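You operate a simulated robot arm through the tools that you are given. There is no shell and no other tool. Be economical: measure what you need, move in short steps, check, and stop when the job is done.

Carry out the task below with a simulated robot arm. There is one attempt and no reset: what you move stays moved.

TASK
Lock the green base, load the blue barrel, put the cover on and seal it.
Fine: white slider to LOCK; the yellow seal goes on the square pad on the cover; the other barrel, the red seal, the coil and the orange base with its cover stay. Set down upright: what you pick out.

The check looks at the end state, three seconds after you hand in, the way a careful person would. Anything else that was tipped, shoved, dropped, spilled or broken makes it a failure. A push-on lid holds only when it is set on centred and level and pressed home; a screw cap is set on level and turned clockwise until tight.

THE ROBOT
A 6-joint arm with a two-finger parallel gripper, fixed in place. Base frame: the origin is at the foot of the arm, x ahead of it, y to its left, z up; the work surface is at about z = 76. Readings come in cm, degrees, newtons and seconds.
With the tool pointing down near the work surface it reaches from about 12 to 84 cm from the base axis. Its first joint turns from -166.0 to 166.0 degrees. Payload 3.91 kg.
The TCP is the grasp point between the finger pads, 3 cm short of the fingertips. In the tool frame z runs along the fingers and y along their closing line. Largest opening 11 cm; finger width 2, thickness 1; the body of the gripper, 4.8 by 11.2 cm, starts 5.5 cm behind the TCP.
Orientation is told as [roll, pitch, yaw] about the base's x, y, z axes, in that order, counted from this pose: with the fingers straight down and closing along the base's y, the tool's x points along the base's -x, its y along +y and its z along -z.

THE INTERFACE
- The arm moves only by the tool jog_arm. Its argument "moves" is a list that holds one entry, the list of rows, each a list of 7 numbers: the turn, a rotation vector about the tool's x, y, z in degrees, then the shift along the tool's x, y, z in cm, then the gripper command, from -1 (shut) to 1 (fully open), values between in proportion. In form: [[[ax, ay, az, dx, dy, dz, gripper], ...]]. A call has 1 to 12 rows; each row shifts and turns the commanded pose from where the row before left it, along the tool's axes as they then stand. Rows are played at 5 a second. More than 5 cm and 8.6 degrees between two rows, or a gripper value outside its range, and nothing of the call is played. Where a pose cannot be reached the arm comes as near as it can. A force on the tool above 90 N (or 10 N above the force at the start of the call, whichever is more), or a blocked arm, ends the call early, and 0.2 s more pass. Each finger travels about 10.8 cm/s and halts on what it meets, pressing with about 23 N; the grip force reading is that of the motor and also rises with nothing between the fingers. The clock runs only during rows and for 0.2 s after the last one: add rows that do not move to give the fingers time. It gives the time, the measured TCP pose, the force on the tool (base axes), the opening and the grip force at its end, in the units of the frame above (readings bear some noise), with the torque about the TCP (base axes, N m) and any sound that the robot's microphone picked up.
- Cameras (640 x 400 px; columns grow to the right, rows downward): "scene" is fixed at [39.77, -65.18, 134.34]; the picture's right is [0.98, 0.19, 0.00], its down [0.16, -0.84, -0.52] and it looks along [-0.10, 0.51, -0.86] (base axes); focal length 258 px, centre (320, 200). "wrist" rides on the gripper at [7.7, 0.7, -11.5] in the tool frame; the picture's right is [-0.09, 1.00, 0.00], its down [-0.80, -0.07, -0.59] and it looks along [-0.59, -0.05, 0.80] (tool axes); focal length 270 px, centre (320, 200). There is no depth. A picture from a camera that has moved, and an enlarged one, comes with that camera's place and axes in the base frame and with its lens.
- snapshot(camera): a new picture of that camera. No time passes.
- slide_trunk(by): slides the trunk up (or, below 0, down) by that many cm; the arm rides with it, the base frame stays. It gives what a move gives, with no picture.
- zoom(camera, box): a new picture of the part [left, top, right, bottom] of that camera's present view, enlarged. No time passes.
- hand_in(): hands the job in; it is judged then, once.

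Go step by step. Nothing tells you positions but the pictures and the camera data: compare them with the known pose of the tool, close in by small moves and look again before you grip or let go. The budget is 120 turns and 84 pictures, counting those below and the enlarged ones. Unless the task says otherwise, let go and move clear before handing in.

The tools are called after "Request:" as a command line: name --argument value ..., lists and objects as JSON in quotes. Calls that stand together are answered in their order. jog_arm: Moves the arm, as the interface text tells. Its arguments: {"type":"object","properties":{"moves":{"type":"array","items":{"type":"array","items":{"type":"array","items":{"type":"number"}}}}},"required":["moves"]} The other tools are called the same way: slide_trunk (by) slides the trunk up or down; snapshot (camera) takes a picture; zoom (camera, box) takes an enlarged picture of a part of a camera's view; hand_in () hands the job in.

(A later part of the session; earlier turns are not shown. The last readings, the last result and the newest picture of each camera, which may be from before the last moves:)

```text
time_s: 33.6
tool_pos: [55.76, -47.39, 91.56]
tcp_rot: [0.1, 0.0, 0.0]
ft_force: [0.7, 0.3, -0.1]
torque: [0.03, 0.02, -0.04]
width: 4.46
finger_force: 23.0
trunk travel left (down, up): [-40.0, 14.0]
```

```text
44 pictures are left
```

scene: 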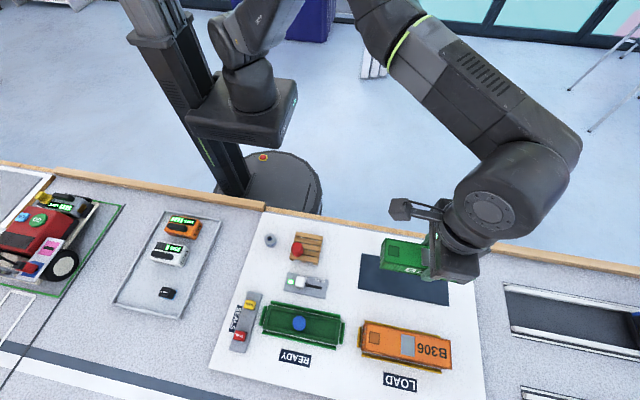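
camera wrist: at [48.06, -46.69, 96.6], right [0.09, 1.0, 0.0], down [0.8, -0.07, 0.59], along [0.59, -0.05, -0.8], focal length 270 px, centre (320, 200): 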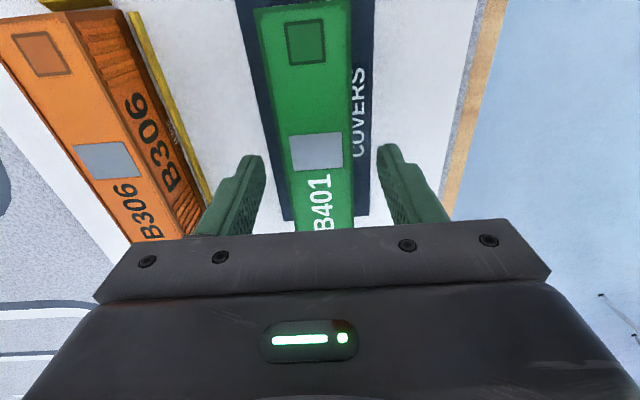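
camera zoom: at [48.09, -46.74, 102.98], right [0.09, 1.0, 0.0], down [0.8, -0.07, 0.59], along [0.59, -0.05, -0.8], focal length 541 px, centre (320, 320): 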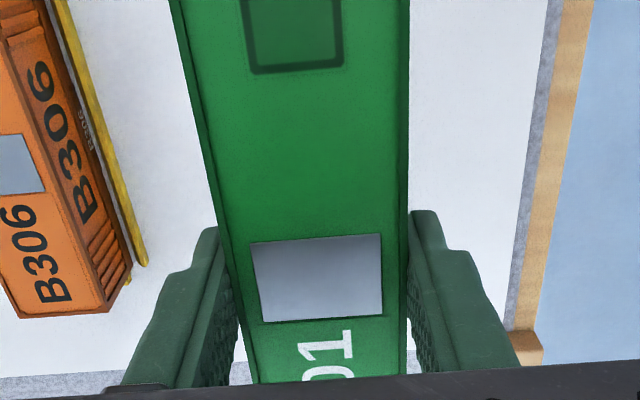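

No slip. Carrying the cover over the tray (displacement −20.45, −13.15).

Request:
jog_arm --moves '[[[0, 0, 0, 1.5, -1, 0, -1], [0, 0, 0, 3, -2, 0, -1], [0, 0, 0, 3, -2, 0, -1], [0, 0, 0, 3, -2, 0, -1], [0, 0, 0, 3, -2, 0, -1], [0, 0, 0, 3, -2, 0, -1], [0, 0, 0, 2.5, -1.4, 0, -1], [0, 0, 0, 1.45, -0.75, 0, -1], [0, 0, 0, 0, 0, 0, -1], [0, 0, 0, 0, 0, 0, -1]]]'

Request:
snapshot --camera "wrist"

Request:
zoom --camera "scene" --box '[220, 260, 380, 360]'

```text
time_s: 35.8
tool_pos: [35.38, -60.69, 91.56]
tcp_rot: [0.1, 0.0, 0.0]
ft_force: [0.3, 0.6, 0.1]
torque: [-0.02, -0.01, -0.01]
width: 4.46
finger_force: 23.4
trunk travel left (down, up): [-40.0, 14.0]
```

```text
43 pictures are left
camera wrist: at [27.58, -60.0, 103.04], right [0.09, 1.0, 0.0], down [0.8, -0.07, 0.59], along [0.59, -0.05, -0.8], focal length 270 px, centre (320, 200)
```

wrist: 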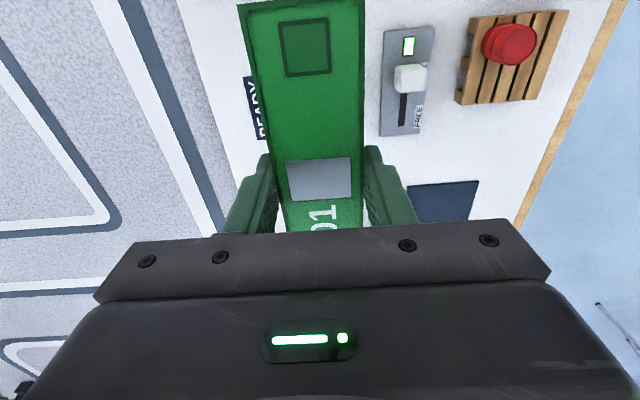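

```text
4.00 times, centred on (300, 310) of scene
camera zoom: at [39.77, -65.18, 134.34], right [0.98, 0.19, 0.0], down [0.16, -0.84, -0.52], along [-0.1, 0.51, -0.86], focal length 1030 px, centre (400, -240)
```

zoom: 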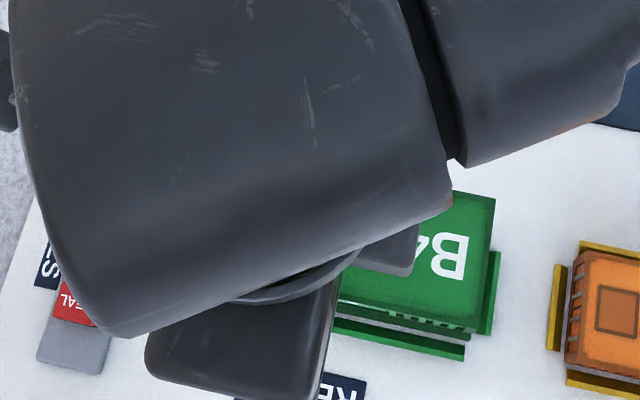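

Lowering to just above the barrel, then checking alignment.

Request:
jog_arm --moves '[[[0, 0, 0, 0, 0, 2, -1], [0, 0, 0, 0, 0, 2, -1], [0, 0, 0, 0, 0, 0, -1]]]'

Request:
snapshot --camera "wrist"

Request:
zoom --camera "scene" --box '[270, 290, 350, 350]'

```text
time_s: 36.6
tool_pos: [35.29, -60.55, 87.58]
tcp_rot: [0.0, 0.1, 0.0]
ft_force: [-0.4, -0.1, -0.7]
torque: [-0.02, 0.02, -0.01]
width: 4.45
finger_force: 23.2
trunk travel left (down, up): [-40.0, 14.0]
```

```text
41 pictures are left
camera wrist: at [27.63, -59.99, 99.05], right [0.09, 1.0, 0.0], down [0.8, -0.07, 0.59], along [0.59, -0.05, -0.8], focal length 270 px, centre (320, 200)
```

wrist: 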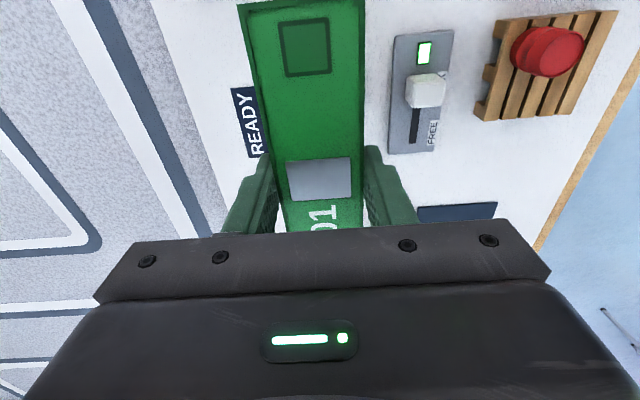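

```text
6.67 times, centred on (310, 320) of scene
camera zoom: at [39.77, -65.18, 134.34], right [0.98, 0.19, 0.0], down [0.16, -0.84, -0.52], along [-0.1, 0.51, -0.86], focal length 1718 px, centre (387, -600)
```

zoom: 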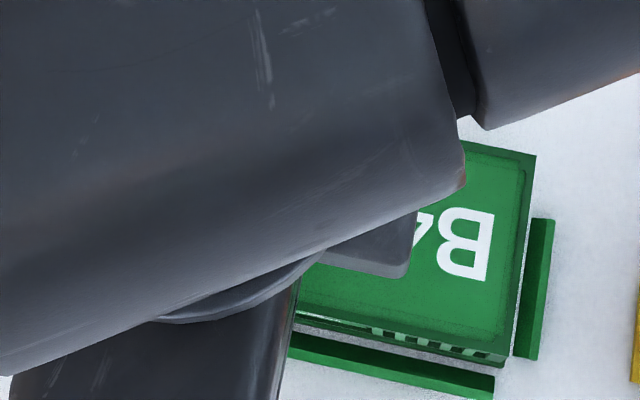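

Measuring the cover's ends carefully before lowering further.

Request:
zoom --camera "wrist" --box '[220, 0, 400, 130]'

Request:
zoom --camera "scene" --box '[320, 300, 360, 350]'

```text
3.08 times, centred on (310, 65) of wrist
camera zoom: at [27.63, -59.99, 99.05], right [0.09, 1.0, 0.0], down [0.8, -0.07, 0.59], along [0.59, -0.05, -0.8], focal length 832 px, centre (351, 615)
```

zoom: 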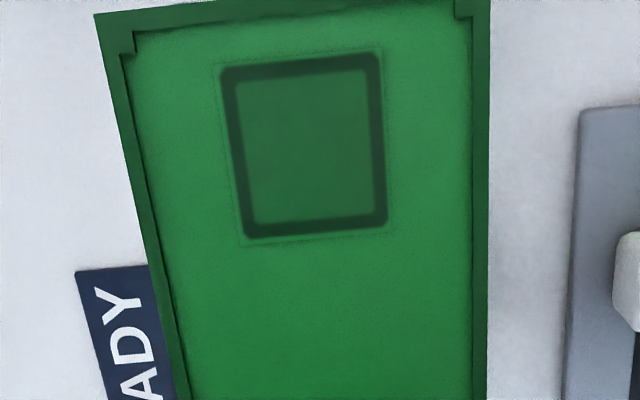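

```text
8.00 times, centred on (340, 325) of scene
camera zoom: at [39.77, -65.18, 134.34], right [0.98, 0.19, 0.0], down [0.16, -0.84, -0.52], along [-0.1, 0.51, -0.86], focal length 2061 px, centre (160, -800)
```

zoom: 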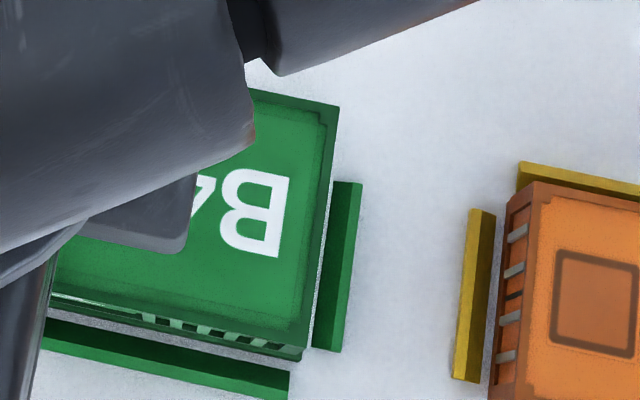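

The cover needs about +0.2 in x. Applying and lowering stepwise around the barrel.

Request:
jog_arm --moves '[[[0, 0, 0, -0.2, 0.06, 0, -1], [0, 0, 0, 0, 0, 1.2, -1], [0, 0, 0, 0, 0, 1.2, -1], [0, 0, 0, 0, 0, 1.2, -1], [0, 0, 0, 0, 0, 0, -1]]]'

Request:
snapshot --camera "wrist"

Request:
zoom --camera "scene" --box '[300, 300, 360, 360]'

```text
time_s: 37.8
tool_pos: [35.59, -60.41, 84.12]
tcp_rot: [-0.1, 0.0, 0.0]
ft_force: [-0.3, 0.8, -1.5]
torque: [0.0, 0.0, 0.02]
width: 4.48
finger_force: 23.1
trunk travel left (down, up): [-40.0, 14.0]
```

```text
37 pictures are left
camera wrist: at [27.76, -59.85, 95.52], right [0.09, 1.0, 0.0], down [0.8, -0.07, 0.59], along [0.59, -0.05, -0.8], focal length 270 px, centre (320, 200)
```

wrist: 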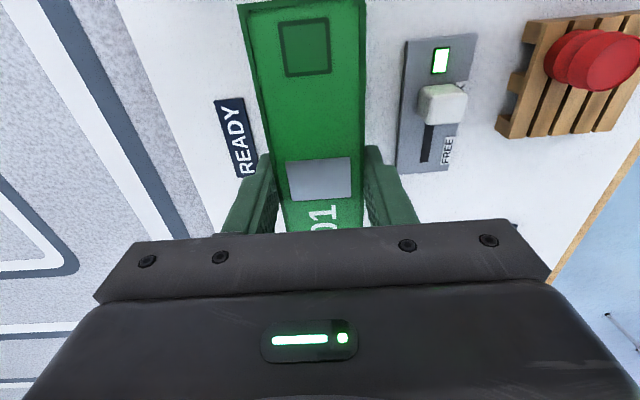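

```text
6.67 times, centred on (330, 330) of scene
camera zoom: at [39.77, -65.18, 134.34], right [0.98, 0.19, 0.0], down [0.16, -0.84, -0.52], along [-0.1, 0.51, -0.86], focal length 1718 px, centre (253, -667)
```

zoom: 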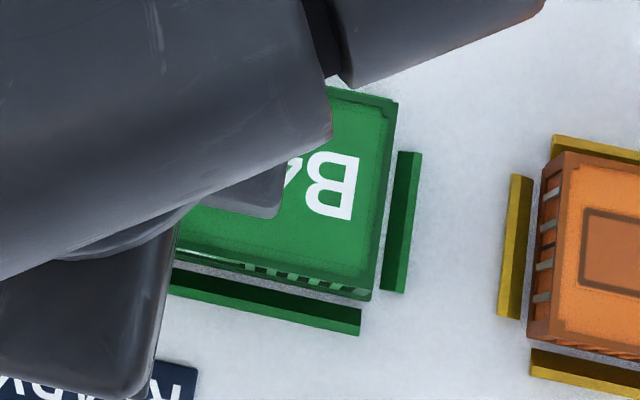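

Request:
jog_arm --moves '[[[0, 0, 0, -0.1, -0.03, 0.4, -1], [0, 0, 0, 0, 0, 0.4, -1], [0, 0, 0, 0, 0, 0.4, -1], [0, 0, 0, 0, 0, 0.3, -1], [0, 0, 0, 0, 0, 0.3, -1], [0, 0, 0, 0, 0, 0, -1]]]'

Request:
zoom --camera "scene" --box '[300, 300, 360, 360]'

```text
time_s: 39.2
tool_pos: [35.69, -60.37, 82.55]
tcp_rot: [-0.2, 0.0, 0.0]
ft_force: [-0.6, -0.5, 4.0]
torque: [0.05, -0.36, 0.02]
width: 4.45
finger_force: 23.2
trunk travel left (down, up): [-40.0, 14.0]
```

```text
6.67 times, centred on (330, 330) of scene
camera zoom: at [39.77, -65.18, 134.34], right [0.98, 0.19, 0.0], down [0.16, -0.84, -0.52], along [-0.1, 0.51, -0.86], focal length 1718 px, centre (253, -667)
```

zoom: 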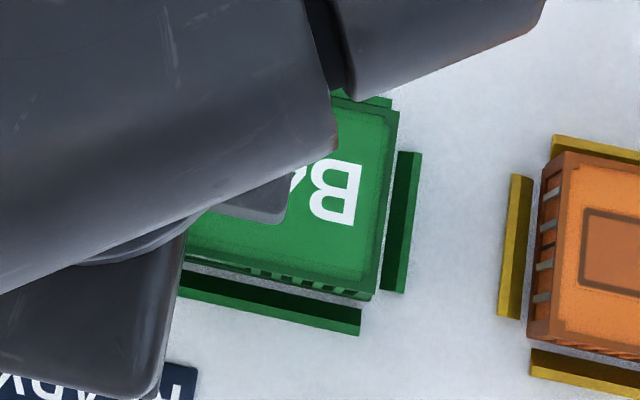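

Light contact at TCP 82.5 and alignment looks right. Press on in small steps.

Request:
jog_arm --moves '[[[0, 0, 0, 0, 0, 0.2, -1], [0, 0, 0, 0, 0, 0.2, -1], [0, 0, 0, 0, 0, 0, -1]]]'

Request:
zoom --camera "wrist" --box '[220, 0, 420, 200]'

```text
time_s: 40.0
tool_pos: [35.74, -60.45, 81.88]
tcp_rot: [0.0, 0.1, -0.1]
ft_force: [-1.0, -0.3, 3.0]
torque: [-0.06, 0.34, 0.03]
width: 4.44
finger_force: 23.1
trunk travel left (down, up): [-40.0, 14.0]
```

```text
2.00 times, centred on (320, 100) of wrist
camera zoom: at [27.96, -59.84, 93.32], right [0.09, 1.0, 0.0], down [0.8, -0.07, 0.59], along [0.59, -0.05, -0.8], focal length 541 px, centre (320, 400)
```

zoom: 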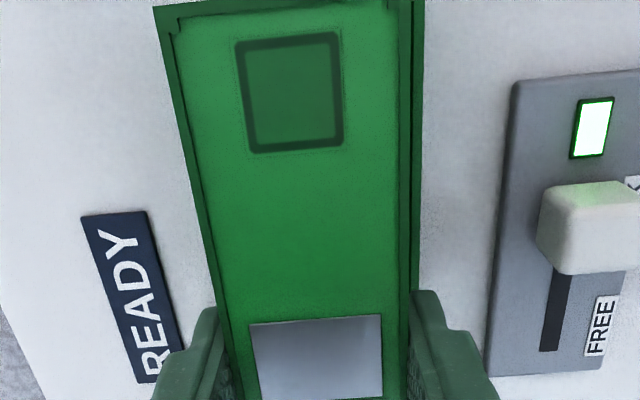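

Request:
jog_arm --moves '[[[0, 0, 0, 0, 0, 0.2, -1], [0, 0, 0, 0, 0, 0.2, -1], [0, 0, 0, 0, 0, 0.2, -1], [0, 0, 0, 0, 0, 0, -1]]]'

```text
time_s: 41.0
tool_pos: [35.67, -60.63, 81.31]
tcp_rot: [0.0, 0.0, -0.1]
ft_force: [1.4, 2.1, 16.5]
torque: [0.09, 0.01, 0.01]
width: 4.48
finger_force: 23.5
trunk travel left (down, up): [-40.0, 14.0]
```

Firm, level contact at 81.3. I'll release, raise, and view before pressing from above.

Request:
jog_arm --moves '[[[0, 0, 0, 0, 0, 0, -0.12], [0, 0, 0, 0, 0, 0, 0], [0, 0, 0, 0, 0, 0, 0], [0, 0, 0, 0, 0, -2, 0], [0, 0, 0, 0, 0, -4, 0], [0, 0, 0, 0, 0, 0, -0.5]]]'

Request:
zoom --camera "wrist" --box '[200, 0, 440, 220]'

Request:
zoom --camera "scene" --box '[240, 280, 400, 380]'

```text
time_s: 42.4
tool_pos: [35.63, -60.42, 87.08]
tcp_rot: [0.0, 0.0, 0.1]
ft_force: [0.0, 0.0, -0.3]
torque: [0.02, -0.01, 0.0]
width: 2.73
finger_force: 0.1
trunk travel left (down, up): [-40.0, 14.0]
```

```text
1.82 times, centred on (320, 110) of wrist
camera zoom: at [27.86, -59.79, 98.51], right [0.09, 1.0, 0.0], down [0.8, -0.07, 0.59], along [0.59, -0.05, -0.8], focal length 491 px, centre (320, 364)
```

zoom: 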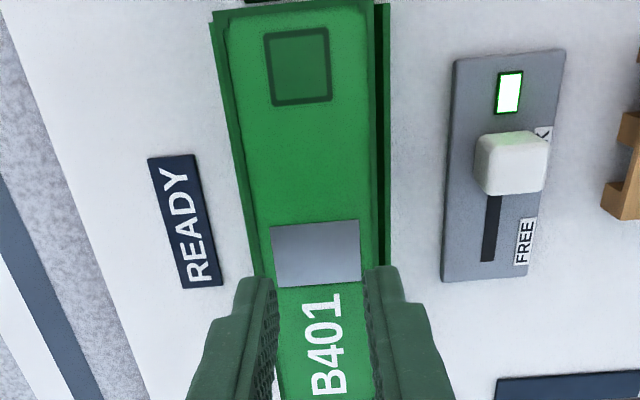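

```text
4.00 times, centred on (320, 330) of scene
camera zoom: at [39.77, -65.18, 134.34], right [0.98, 0.19, 0.0], down [0.16, -0.84, -0.52], along [-0.1, 0.51, -0.86], focal length 1030 px, centre (320, -320)
```

zoom: 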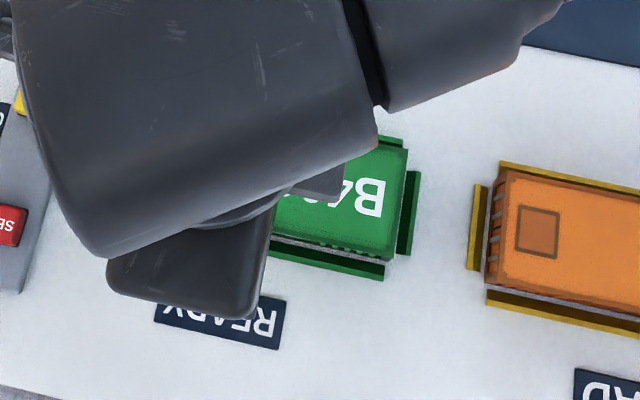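

Cover sits inside its fences. Now pressing on its centre with closed fingers.

Request:
jog_arm --moves '[[[0, 0, 0, 0.3, -0.08, 0, -1], [0, 0, 0, 0, 0, 1, -1], [0, 0, 0, 0, 0, 1, -1], [0, 0, 0, 0, 0, 0.4, -1], [0, 0, 0, 0, 0, 0.3, -1], [0, 0, 0, 0, 0, 0.2, -1], [0, 0, 0, 0, 0, 0, -1]]]'

```text
time_s: 44.0
tool_pos: [35.52, -60.61, 84.68]
tcp_rot: [-0.4, -0.2, 0.0]
ft_force: [7.2, -0.7, 23.8]
torque: [-0.02, -0.14, -0.01]
width: 0.0
finger_force: 23.1
trunk travel left (down, up): [-40.0, 14.0]
```

Request:
jog_arm --moves '[[[0, 0, 0, 0, 0, 0.2, -1], [0, 0, 0, 0, 0, 0.2, -1], [0, 0, 0, 0, 0, 0.2, -1], [0, 0, 0, 0, 0, 0, -1]]]'

```text
time_s: 45.0
tool_pos: [35.41, -60.55, 84.57]
tcp_rot: [-1.0, -0.4, 0.0]
ft_force: [14.4, 0.3, 59.0]
torque: [0.03, -0.31, 0.09]
width: 0.01
finger_force: 23.0
trunk travel left (down, up): [-40.0, 14.0]
```

Request:
jog_arm --moves '[[[0, 0, 0, 0, 0, 0.15, -1], [0, 0, 0, 0, 0, 0.15, -1], [0, 0, 0, 0, 0, 0, -1]]]'

```text
time_s: 45.8
tool_pos: [35.46, -60.46, 84.66]
tcp_rot: [-1.1, -0.6, 0.0]
ft_force: [15.7, 0.2, 69.5]
torque: [0.1, -0.25, 0.03]
width: 0.01
finger_force: 23.4
trunk travel left (down, up): [-40.0, 14.0]
```

No movement under 70 N, so it is bottomed out or blocked. Back off and inspect from the scene camera.

Request:
jog_arm --moves '[[[0, 0, 0, 0, 0, -0.5, -1], [0, 0, 0, 0, 0, -1, -1], [0, 0, 0, 0, 0, -4, -1], [0, 0, 0, 3, 3, -4, -0.5], [0, 0, 0, 3, 3.5, 0, -0.5], [0, 0, 0, 3, 3.5, 0, -0.5], [0, 0, 0, 3, 3, 0, -0.5], [0, 0, 0, 0, 0, 0, -0.5]]]'

Request:
zoom --camera "scene" --box '[220, 280, 360, 370]'

Request:
zoom --camera "scene" --box '[330, 300, 470, 390]'

```text
refused: row 4 steps farther than a row can; nothing moved
```

```text
4.44 times, centred on (290, 325) of scene
camera zoom: at [39.77, -65.18, 134.34], right [0.98, 0.19, 0.0], down [0.16, -0.84, -0.52], along [-0.1, 0.51, -0.86], focal length 1145 px, centre (453, -356)
```

zoom: 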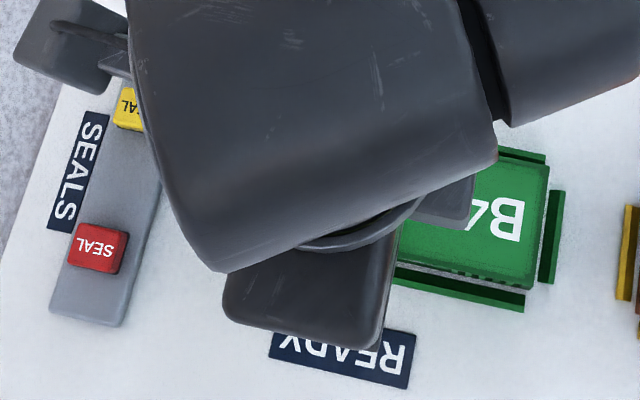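

```text
4.44 times, centred on (400, 345) of scene
camera zoom: at [39.77, -65.18, 134.34], right [0.98, 0.19, 0.0], down [0.16, -0.84, -0.52], along [-0.1, 0.51, -0.86], focal length 1145 px, centre (-36, -444)
```

zoom: 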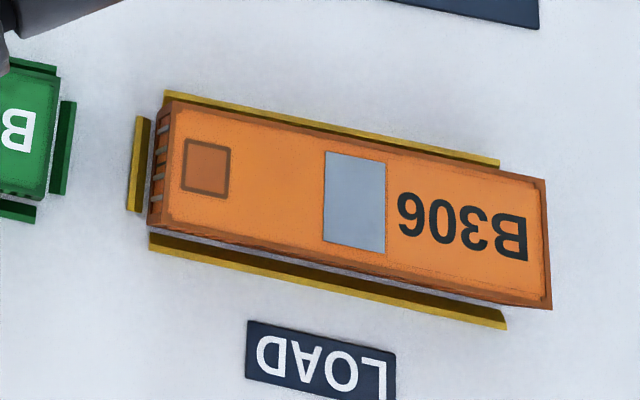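

Request:
jog_arm --moves '[[[0, 0, 0, 0, 0, -0.5, -1], [0, 0, 0, 0, 0, -1.5, -1], [0, 0, 0, 0, 0, -4, -1], [0, 0, 0, 3, 3, -2, -0.5], [0, 0, 0, 3, 3, -1, -0.5], [0, 0, 0, 3, 3.5, 0, -0.5], [0, 0, 0, 3, 3.5, 0, -0.5], [0, 0, 0, 3, 3, 0, -0.5], [0, 0, 0, 0, 0, 0, -0.5]]]'

Request:
zoom --camera "scene" --box '[220, 280, 360, 370]'

Request:
snapshot --camera "wrist"

```text
time_s: 47.8
tool_pos: [20.69, -44.42, 92.58]
tcp_rot: [0.0, 0.0, 0.1]
ft_force: [-0.4, 0.3, 0.2]
torque: [0.02, 0.02, 0.0]
width: 2.72
finger_force: 0.1
trunk travel left (down, up): [-40.0, 14.0]
```

```text
4.44 times, centred on (290, 325) of scene
camera zoom: at [39.77, -65.18, 134.34], right [0.98, 0.19, 0.0], down [0.16, -0.84, -0.52], along [-0.1, 0.51, -0.86], focal length 1145 px, centre (453, -356)
```

zoom: 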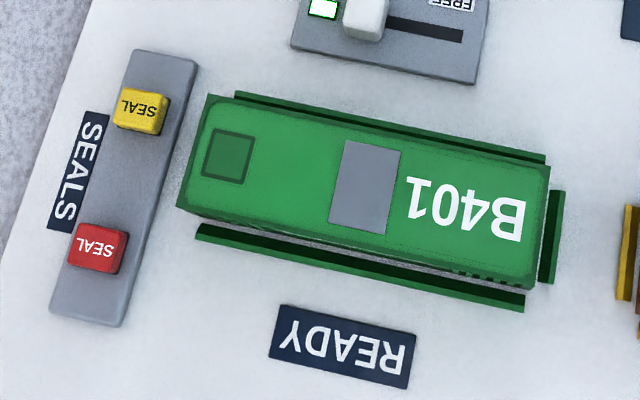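

```text
28 pictures are left
camera wrist: at [12.88, -43.71, 103.97], right [0.09, 1.0, 0.0], down [0.8, -0.07, 0.59], along [0.59, -0.05, -0.8], focal length 270 px, centre (320, 200)
```

wrist: 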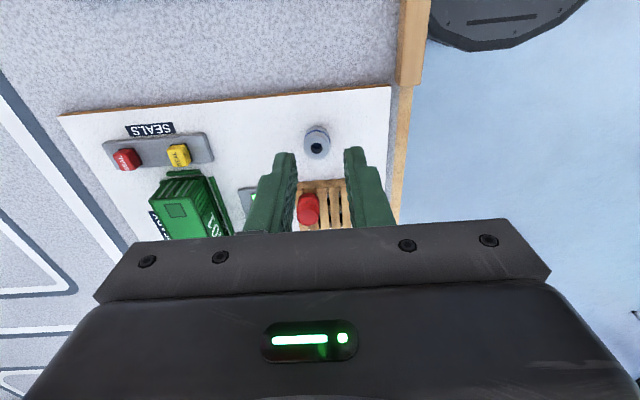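

Request:
zoom --camera "scene" --box '[255, 298, 345, 352]'

Request:
zoom --camera "wrist" --box '[90, 110, 250, 240]'

```text
7.11 times, centred on (300, 325) of scene
camera zoom: at [39.77, -65.18, 134.34], right [0.98, 0.19, 0.0], down [0.16, -0.84, -0.52], along [-0.1, 0.51, -0.86], focal length 1832 px, centre (462, -689)
```

zoom: 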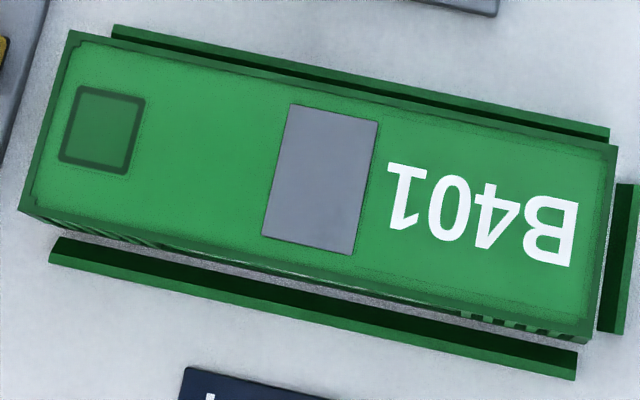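

```text
3.08 times, centred on (170, 175) of wrist
camera zoom: at [12.88, -43.71, 103.97], right [0.09, 1.0, 0.0], down [0.8, -0.07, 0.59], along [0.59, -0.05, -0.8], focal length 832 px, centre (782, 277)
```

zoom: 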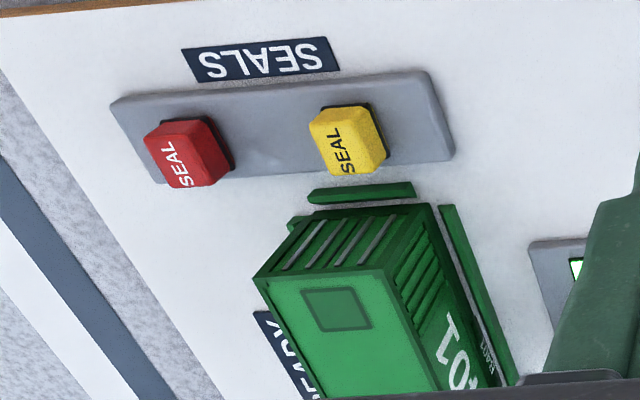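

The cover looks level and down between the fences; I'll verify its seam from the −x end while approaching the yellow seal near (24.3, −59.5).

Request:
jog_arm --moves '[[[0, 0, 0, -0.7, -3, 0, -0.2], [0, 0, 0, -0.7, -3, 0, -0.2], [0, 0, 0, -0.7, -3, 0.5, -0.2], [0, 0, 0, -0.7, -3, 1, -0.2], [0, 0, 0, -0.8, -3.1, 1.5, -0.2], [0, 0, 0, 0, 0, 2.5, -0.2], [0, 0, 0, 0, 0, 0, -0.2]]]'

Request:
snapshot --camera "wrist"

```text
time_s: 49.4
tool_pos: [24.07, -59.97, 86.92]
tcp_rot: [0.0, 0.0, -0.1]
ft_force: [0.1, 0.4, 0.3]
torque: [0.0, 0.01, -0.01]
width: 4.42
finger_force: 0.0
trunk travel left (down, up): [-40.0, 14.0]
```

```text
25 pictures are left
camera wrist: at [16.29, -59.17, 98.33], right [0.09, 1.0, 0.0], down [0.8, -0.07, 0.59], along [0.59, -0.05, -0.8], focal length 270 px, centre (320, 200)
```

wrist: 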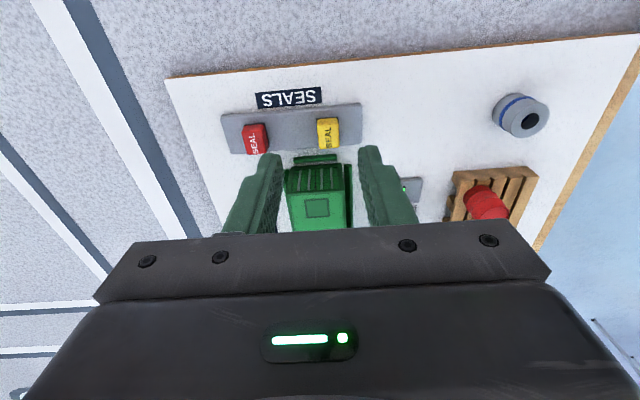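

Request:
zoom --camera "wrist" --box '[230, 80, 390, 230]'

Request:
zoom --camera "wrist" --box '[280, 140, 360, 235]'

```text
2.67 times, centred on (310, 155) of wrist
camera zoom: at [16.29, -59.17, 98.33], right [0.09, 1.0, 0.0], down [0.8, -0.07, 0.59], along [0.59, -0.05, -0.8], focal length 721 px, centre (347, 320)
```

zoom: 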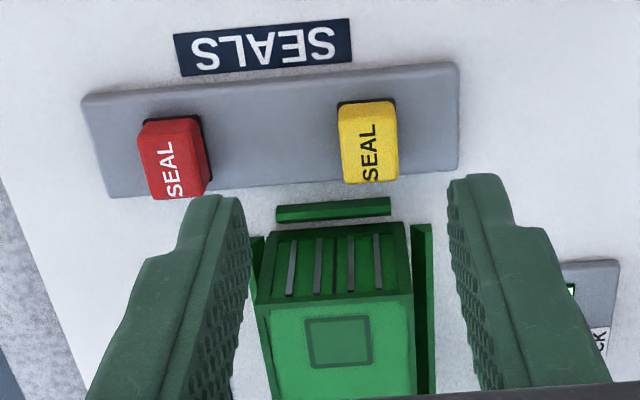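

```text
4.21 times, centred on (320, 188) of wrist
camera zoom: at [16.29, -59.17, 98.33], right [0.09, 1.0, 0.0], down [0.8, -0.07, 0.59], along [0.59, -0.05, -0.8], focal length 1138 px, centre (320, 253)
```

zoom: 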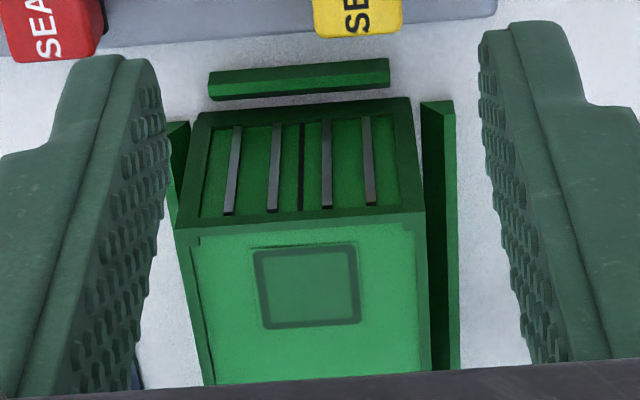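

To judge whether the cover is fully home, I'll compare with the seated orange cover from the same relative viewpoint (shift +19.7 in x).

Request:
jog_arm --moves '[[[0, 0, 0, -3.94, 0, 0, -0.2], [0, 0, 0, -3.94, 0, 0, -0.2], [0, 0, 0, -3.94, 0, 0, -0.2], [0, 0, 0, -3.94, 0, 0, -0.2], [0, 0, 0, -3.94, 0, 0, -0.2], [0, 0, 0, 0, 0, 0, -0.2], [0, 0, 0, 0, 0, 0, -0.2]]]'

Request:
zoom --camera "wrist" --box '[280, 140, 360, 235]'

```text
time_s: 51.0
tool_pos: [43.73, -59.81, 86.81]
tcp_rot: [0.0, 0.0, 0.0]
ft_force: [0.4, 1.0, -0.4]
torque: [0.01, 0.0, 0.0]
width: 4.4
finger_force: 0.1
trunk travel left (down, up): [-40.0, 14.0]
```

```text
4.21 times, centred on (320, 188) of wrist
camera zoom: at [35.94, -59.22, 98.34], right [0.09, 1.0, 0.0], down [0.8, -0.07, 0.59], along [0.59, -0.05, -0.8], focal length 1138 px, centre (320, 253)
```

zoom: 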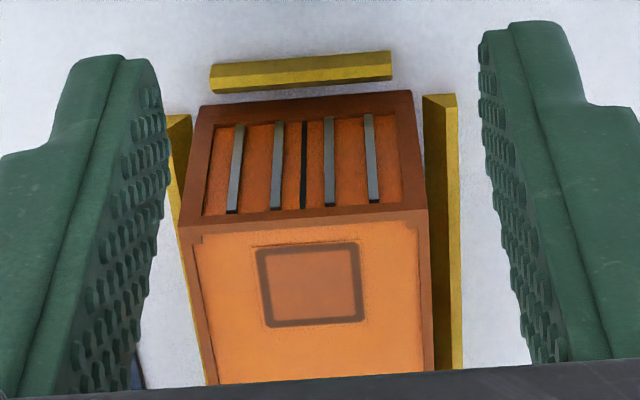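

Identical seating to the orange reference. Now back to the yellow seal at about (24.4, −59.3), descending for a closer look.

Request:
jog_arm --moves '[[[0, 0, 0, 3.94, 0, -1, -0.2], [0, 0, 0, 3.94, 0, 0, -0.2], [0, 0, 0, 3.94, 0.15, 0, -0.2], [0, 0, 0, 3.94, 0.15, 0, -0.2], [0, 0, 0, 3.69, 0.15, 0, -0.2], [0, 0, 0, 0, 0, 2, -0.3], [0, 0, 0, 0, 0, 2, -0.3], [0, 0, 0, 0, 0, 0, -0.3], [0, 0, 0, 0, 0, 0, -0.3]]]'

Request:
zoom --camera "wrist" --box '[200, 60, 440, 240]'

```text
time_s: 53.0
tool_pos: [24.26, -59.56, 83.84]
tcp_rot: [-0.1, 0.1, 0.0]
ft_force: [0.5, 0.2, 0.5]
torque: [-0.01, -0.01, 0.05]
width: 3.87
finger_force: 0.1
trunk travel left (down, up): [-40.0, 14.0]
```

```text
2.22 times, centred on (320, 150) of wrist
camera zoom: at [16.5, -58.84, 95.24], right [0.09, 1.0, 0.0], down [0.8, -0.07, 0.59], along [0.59, -0.05, -0.8], focal length 601 px, centre (320, 311)
```

zoom: 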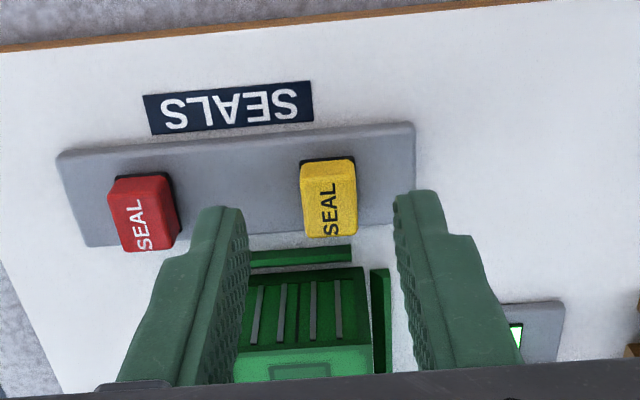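

Request:
jog_arm --moves '[[[0, 0, 0, -0.5, 0.2, 0.8, -0.3], [0, 0, 0, 0, 0, 1, -0.3], [0, 0, 0, 0, 0, 0, -0.3]]]'

Request:
zoom --camera "wrist" --box '[220, 80, 420, 240]'

```text
time_s: 53.8
tool_pos: [24.75, -59.08, 81.77]
tcp_rot: [0.0, 0.0, 0.0]
ft_force: [0.6, -0.6, -0.5]
torque: [0.01, 0.0, 0.03]
width: 3.85
finger_force: 0.0
trunk travel left (down, up): [-40.0, 14.0]
```

```text
2.50 times, centred on (320, 160) of wrist
camera zoom: at [16.96, -58.43, 93.35], right [0.09, 1.0, 0.0], down [0.8, -0.07, 0.59], along [0.59, -0.05, -0.8], focal length 676 px, centre (320, 300)
```

zoom: 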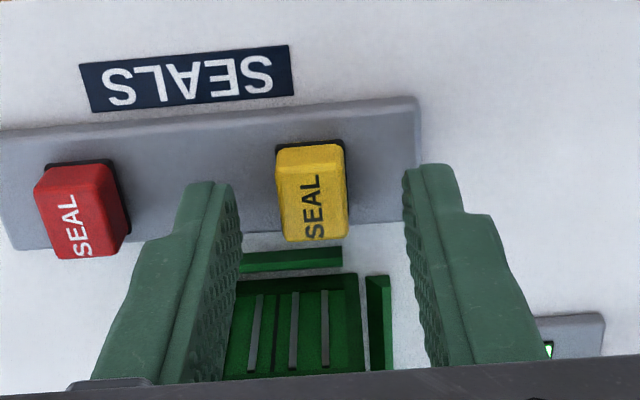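

Request:
jog_arm --moves '[[[0, 0, 0, -0.1, -0.18, 0.6, -0.3], [0, 0, 0, 0, 0, 0.5, -0.3], [0, 0, 0, 0, 0, 0, -0.4], [0, 0, 0, 0, 0, 0, -0.55], [0, 0, 0, 0, 0, 0, -0.7], [0, 0, 0, 0, 0, 0, -1], [0, 0, 0, 0, 0, 0, -1]]]'

Request:
zoom --camera "wrist" --box '[220, 80, 420, 240]'

```text
time_s: 55.4
tool_pos: [24.79, -59.29, 81.14]
tcp_rot: [0.0, -0.1, 0.0]
ft_force: [-0.8, -0.1, -0.1]
torque: [-0.01, 0.02, -0.01]
width: 1.45
finger_force: 23.3
trunk travel left (down, up): [-40.0, 14.0]
```

```text
2.50 times, centred on (320, 160) of wrist
camera zoom: at [16.98, -58.65, 92.46], right [0.09, 1.0, 0.0], down [0.8, -0.07, 0.59], along [0.59, -0.05, -0.8], focal length 676 px, centre (320, 300)
```

zoom: 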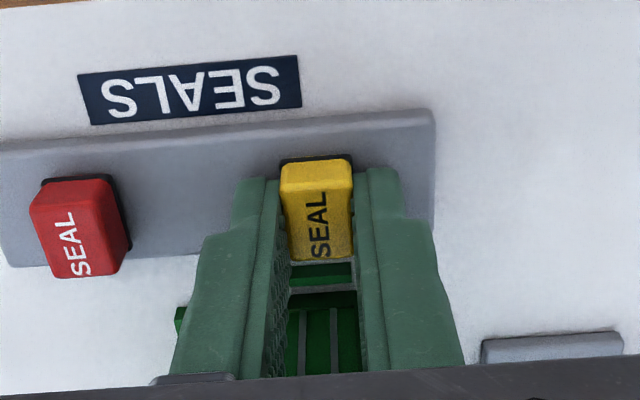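

Gripped (1.45). Slow lift and check.

Request:
jog_arm --moves '[[[0, 0, 0, 0, 0, -0.4, -1], [0, 0, 0, 0, 0, -0.8, -1], [0, 0, 0, 0, 0, -1.5, -1], [0, 0, 0, 0, 0, -2, -1], [0, 0, 0, 0, 0, -2, -1], [0, 0, 0, 0, 0, -1.5, -1], [0, 0, 0, 0, 0, 0, -1]]]'

Request:
zoom --camera "wrist" --box '[220, 80, 420, 240]'

```text
time_s: 57.0
tool_pos: [24.66, -59.27, 89.12]
tcp_rot: [0.0, 0.0, 0.0]
ft_force: [0.3, -0.9, -0.1]
torque: [0.0, -0.02, -0.04]
width: 1.43
finger_force: 23.6
trunk travel left (down, up): [-40.0, 14.0]
```

```text
2.50 times, centred on (320, 160) of wrist
camera zoom: at [17.02, -58.62, 100.6], right [0.09, 1.0, 0.0], down [0.8, -0.07, 0.59], along [0.59, -0.05, -0.8], focal length 676 px, centre (320, 300)
```

zoom: 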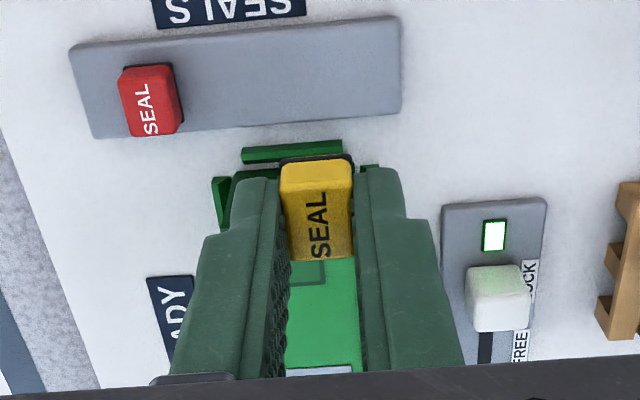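

Held well. Moving over the square pad at about (29.5, −60.6).

Request:
jog_arm --moves '[[[0, 0, 0, -2.4, -0.65, 0, -1], [0, 0, 0, -2.4, -0.65, 0, -1], [0, 0, 0, 0, 0, 1, -1], [0, 0, 0, 0, 0, 0, -1], [0, 0, 0, 0, 0, 0, -1]]]'

Request:
zoom --camera "wrist" --box '[220, 80, 420, 240]'

Request:
zoom --camera "scene" --box '[240, 280, 320, 340]'

```text
time_s: 58.2
tool_pos: [29.61, -60.81, 88.24]
tcp_rot: [-0.1, -0.1, 0.0]
ft_force: [-0.2, 0.3, 0.5]
torque: [0.03, -0.02, 0.03]
width: 1.44
finger_force: 22.8
trunk travel left (down, up): [-40.0, 14.0]
```

```text
2.50 times, centred on (320, 160) of wrist
camera zoom: at [21.76, -60.16, 99.57], right [0.09, 1.0, 0.0], down [0.8, -0.07, 0.59], along [0.59, -0.05, -0.8], focal length 676 px, centre (320, 300)
```

zoom: 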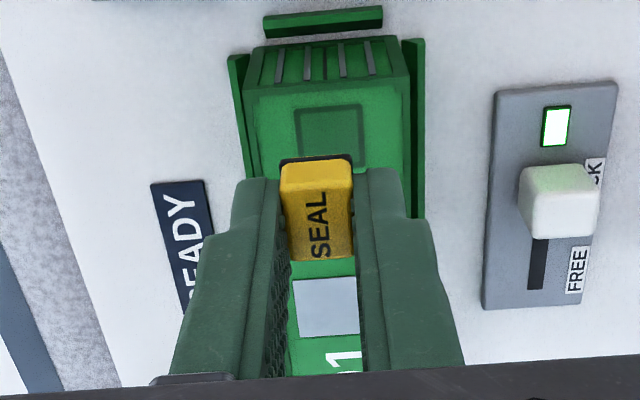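

```text
6.67 times, centred on (280, 310) of scene
camera zoom: at [39.77, -65.18, 134.34], right [0.98, 0.19, 0.0], down [0.16, -0.84, -0.52], along [-0.1, 0.51, -0.86], focal length 1718 px, centre (587, -533)
```

zoom: 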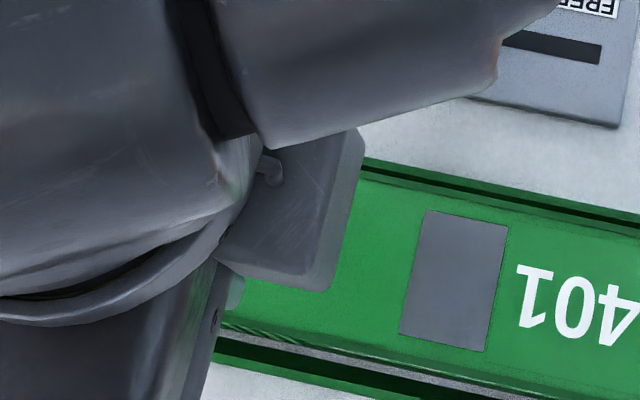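

The pad is about 0.3 cm further +y than the seal. Correct, lower a bit, and recheck.

Request:
jog_arm --moves '[[[0, 0, 0, -0.1, 0.32, 0.5, -1], [0, 0, 0, 0, 0, 0.8, -1], [0, 0, 0, 0, 0, 0, -1], [0, 0, 0, 0, 0, 0, -1]]]'

Request:
zoom --camera "wrist" --box '[250, 80, 390, 220]'

```text
time_s: 59.2
tool_pos: [29.68, -60.32, 86.76]
tcp_rot: [0.0, 0.0, 0.0]
ft_force: [0.2, 0.8, -0.2]
torque: [0.04, -0.01, 0.02]
width: 1.42
finger_force: 22.9
trunk travel left (down, up): [-40.0, 14.0]
```

```text
2.86 times, centred on (320, 150) of wrist
camera zoom: at [21.91, -59.74, 98.23], right [0.09, 1.0, 0.0], down [0.8, -0.07, 0.59], along [0.59, -0.05, -0.8], focal length 772 px, centre (320, 343)
```

zoom: 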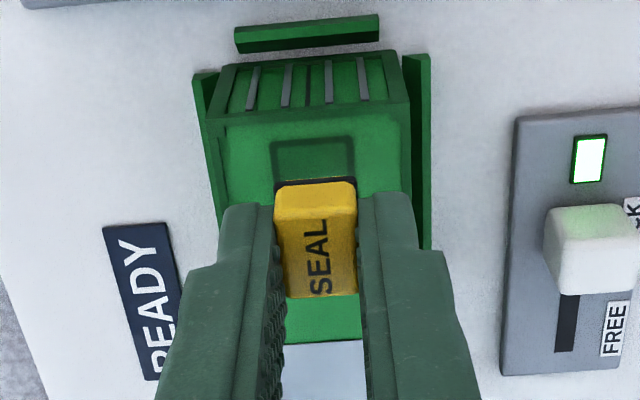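

Close; lowering to just above contact to judge the pad margin directly.

Request:
jog_arm --moves '[[[0, 0, 0, 0, -0.07, 0.3, -1], [0, 0, 0, 0, 0, 0.3, -1], [0, 0, 0, 0, 0, 0, -1]]]'

Request:
zoom --camera "wrist" --box '[270, 100, 370, 220]'

```text
time_s: 60.0
tool_pos: [29.76, -60.43, 86.16]
tcp_rot: [0.0, 0.0, 0.0]
ft_force: [0.0, -0.3, -0.3]
torque: [0.01, 0.01, 0.02]
width: 1.41
finger_force: 22.9
trunk travel left (down, up): [-40.0, 14.0]
```

```text
3.33 times, centred on (320, 160) of wrist
camera zoom: at [22.01, -59.78, 97.65], right [0.09, 1.0, 0.0], down [0.8, -0.07, 0.59], along [0.59, -0.05, -0.8], focal length 901 px, centre (320, 333)
```

zoom: 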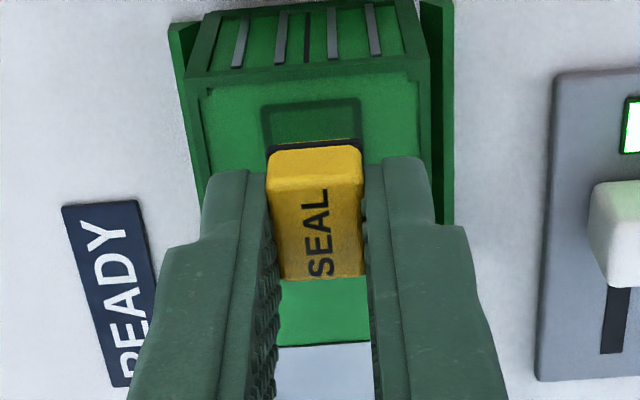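

The seal is about 0.5 cm too far in +x relative to the pad. Shifting −0.45 in x and rechecking.

Request:
jog_arm --moves '[[[0, 0, 0, 0.45, 0, 0, -1], [0, 0, 0, 0, 0, 0.2, -1], [0, 0, 0, 0, 0, 0, -1]]]'

Request:
zoom --camera "wrist" --box '[270, 100, 370, 220]'

```text
time_s: 60.8
tool_pos: [29.33, -60.39, 86.0]
tcp_rot: [0.0, 0.0, 0.0]
ft_force: [0.5, -0.1, -0.1]
torque: [0.01, -0.02, 0.01]
width: 1.43
finger_force: 22.8
trunk travel left (down, up): [-40.0, 14.0]
```

```text
3.33 times, centred on (320, 160) of wrist
camera zoom: at [21.52, -59.74, 97.43], right [0.09, 1.0, 0.0], down [0.8, -0.07, 0.59], along [0.59, -0.05, -0.8], focal length 901 px, centre (320, 333)
```

zoom: 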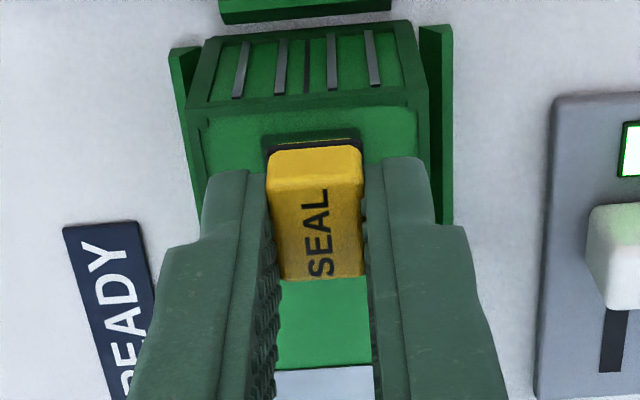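

Aligned. Lowering to contact.

Request:
jog_arm --moves '[[[0, 0, 0, 0, -0.03, 0.15, -1], [0, 0, 0, 0, 0, 0.15, -1], [0, 0, 0, 0, 0, 0.15, -1], [0, 0, 0, 0, 0, 0, -1]]]'

Request:
zoom --camera "wrist" --box '[270, 100, 370, 220]'

```text
time_s: 61.8
tool_pos: [29.36, -60.32, 85.57]
tcp_rot: [0.1, 0.0, 0.0]
ft_force: [-0.2, 0.1, 0.3]
torque: [0.02, 0.03, 0.01]
width: 1.44
finger_force: 23.7
trunk travel left (down, up): [-40.0, 14.0]
```

```text
3.33 times, centred on (320, 160) of wrist
camera zoom: at [21.59, -59.67, 97.04], right [0.09, 1.0, 0.0], down [0.8, -0.07, 0.59], along [0.59, -0.05, -0.8], focal length 901 px, centre (320, 333)
```

zoom: 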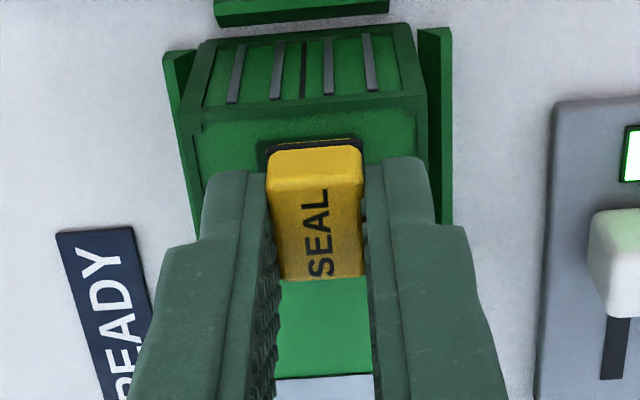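

Request:
jog_arm --moves '[[[0, 0, 0, 0, 0, 0.15, -1], [0, 0, 0, 0, 0, 0.15, -1], [0, 0, 0, 0, 0, 0.15, -1], [0, 0, 0, 0, 0, 0, -1]]]'

Request:
zoom --camera "wrist" --box '[270, 100, 370, 220]'

```text
time_s: 62.8
tool_pos: [29.34, -60.28, 85.14]
tcp_rot: [0.0, 0.0, 0.1]
ft_force: [0.4, 0.5, -0.3]
torque: [0.0, -0.01, 0.02]
width: 1.42
finger_force: 22.4
trunk travel left (down, up): [-40.0, 14.0]
```

```text
3.33 times, centred on (320, 160) of wrist
camera zoom: at [21.57, -59.64, 96.62], right [0.09, 1.0, 0.0], down [0.8, -0.07, 0.59], along [0.59, -0.05, -0.8], focal length 901 px, centre (320, 333)
```

zoom: 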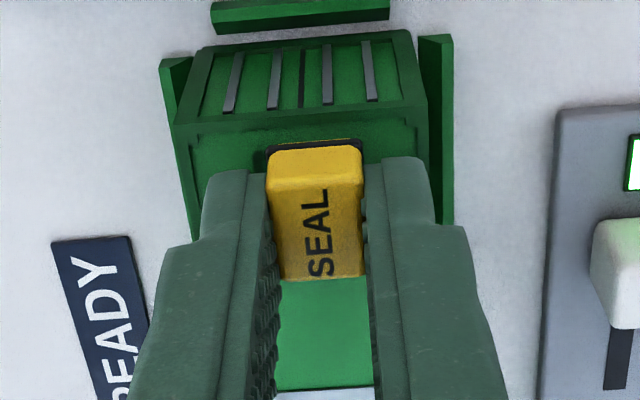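

Still no contact; the pad's left margin shows, so small correction (+0.2 x, −0.12 y), then continue down.

Request:
jog_arm --moves '[[[0, 0, 0, -0.2, -0.12, 0, -1], [0, 0, 0, 0, 0, 0.15, -1], [0, 0, 0, 0, 0, 0.15, -1], [0, 0, 0, 0, 0, 0, -1]]]'

Request:
zoom --camera "wrist" --box '[280, 120, 360, 200]'

```text
time_s: 63.8
tool_pos: [29.41, -60.51, 84.85]
tcp_rot: [0.0, 0.0, 0.0]
ft_force: [-0.6, -1.2, -0.1]
torque: [0.02, 0.0, 0.07]
width: 1.43
finger_force: 22.9
trunk travel left (down, up): [-40.0, 14.0]
```

```text
5.00 times, centred on (320, 160) of wrist
camera zoom: at [21.65, -59.87, 96.35], right [0.09, 1.0, 0.0], down [0.8, -0.07, 0.59], along [0.59, -0.05, -0.8], focal length 1351 px, centre (320, 400)
```

zoom: 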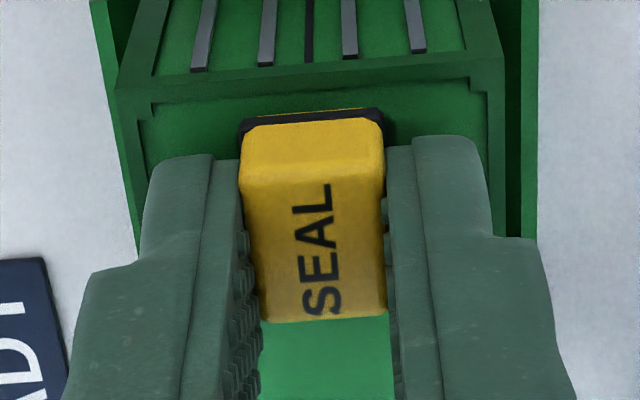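

By the geometry the seal now overhangs the pad slightly toward −x; shift +0.38 x, +0.06 y and look.

Request:
jog_arm --moves '[[[0, 0, 0, -0.38, 0.06, 0, -1], [0, 0, 0, 0, 0, 0, -1], [0, 0, 0, 0, 0, 0, -1]]]'

Request:
zoom --camera "wrist" --box '[280, 120, 360, 200]'

```text
time_s: 64.6
tool_pos: [29.8, -60.41, 85.01]
tcp_rot: [0.0, 0.0, 0.0]
ft_force: [0.2, 0.0, -0.3]
torque: [0.01, 0.0, -0.01]
width: 1.44
finger_force: 23.7
trunk travel left (down, up): [-40.0, 14.0]
```

```text
5.00 times, centred on (320, 160) of wrist
camera zoom: at [22.04, -59.79, 96.41], right [0.09, 1.0, 0.0], down [0.8, -0.07, 0.59], along [0.59, -0.05, -0.8], focal length 1351 px, centre (320, 400)
```

zoom: 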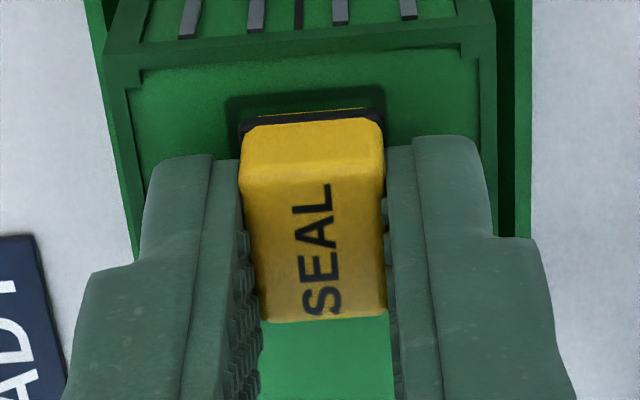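

Pad margin now visible; fine adjust −0.17 x, −0.06 y and lower to contact.

Request:
jog_arm --moves '[[[0, 0, 0, 0.17, -0.06, 0, -1], [0, 0, 0, 0, 0, 0.12, -1], [0, 0, 0, 0, 0, 0.12, -1], [0, 0, 0, 0, 0, 0.12, -1], [0, 0, 0, 0, 0, 0, -1]]]'

Request:
zoom --camera "wrist" --box '[280, 120, 360, 200]'

```text
time_s: 65.8
tool_pos: [29.62, -60.41, 84.66]
tcp_rot: [-0.1, 0.0, 0.0]
ft_force: [-1.2, -1.7, 7.9]
torque: [-0.02, 0.04, -0.02]
width: 1.45
finger_force: 22.8
trunk travel left (down, up): [-40.0, 14.0]
```

```text
5.00 times, centred on (320, 160) of wrist
camera zoom: at [21.89, -59.79, 96.12], right [0.09, 1.0, 0.0], down [0.8, -0.07, 0.6], along [0.59, -0.05, -0.8], focal length 1351 px, centre (320, 400)
```

zoom: 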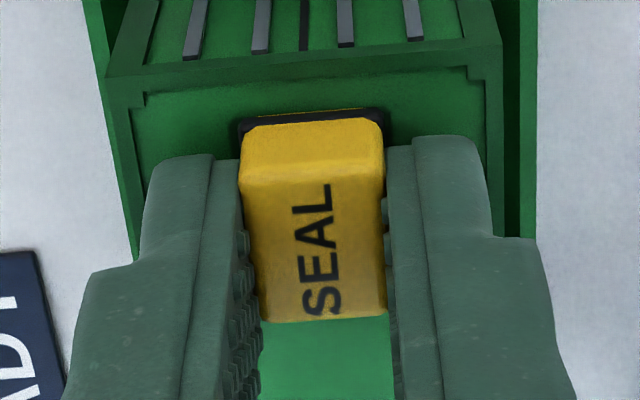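

Contact and well centred on the pad. A light press, then release and rise.

Request:
jog_arm --moves '[[[0, 0, 0, 0, 0, 0.12, -1], [0, 0, 0, 0, 0, 0.12, -1], [0, 0, 0, 0, 0, 0, -1]]]'

Request:
jog_arm --moves '[[[0, 0, 0, 0, 0, -0.1, -0.7], [0, 0, 0, 0, 0, 0, -0.6], [0, 0, 0, 0, 0, 0, -0.45], [0, 0, 0, 0, 0, -1.5, -0.45], [0, 0, 0, 0, 0, -3, -0.45], [0, 0, 0, 0, 0, 0, -0.45]]]'

Request:
zoom --camera "wrist" --box '[240, 60, 400, 200]'

```text
time_s: 66.6
tool_pos: [29.59, -60.41, 84.64]
tcp_rot: [-0.3, -0.2, 0.0]
ft_force: [1.0, -5.0, 29.5]
torque: [-0.11, 0.03, -0.13]
width: 1.45
finger_force: 23.1
trunk travel left (down, up): [-40.0, 14.0]
```

```text
time_s: 68.0
tool_pos: [29.53, -60.51, 89.1]
tcp_rot: [0.1, 0.0, 0.0]
ft_force: [-0.8, -0.1, 0.2]
torque: [0.0, 0.02, 0.01]
width: 3.02
finger_force: 0.2
trunk travel left (down, up): [-40.0, 14.0]
```

```text
2.86 times, centred on (320, 130) of wrist
camera zoom: at [21.75, -59.83, 100.46], right [0.09, 1.0, 0.0], down [0.8, -0.07, 0.59], along [0.59, -0.05, -0.8], focal length 772 px, centre (320, 400)
```

zoom: 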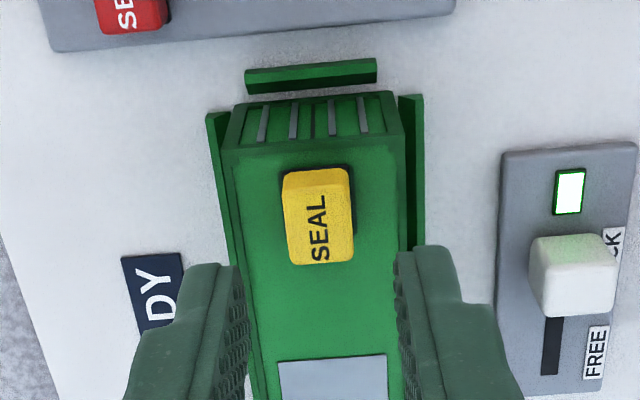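

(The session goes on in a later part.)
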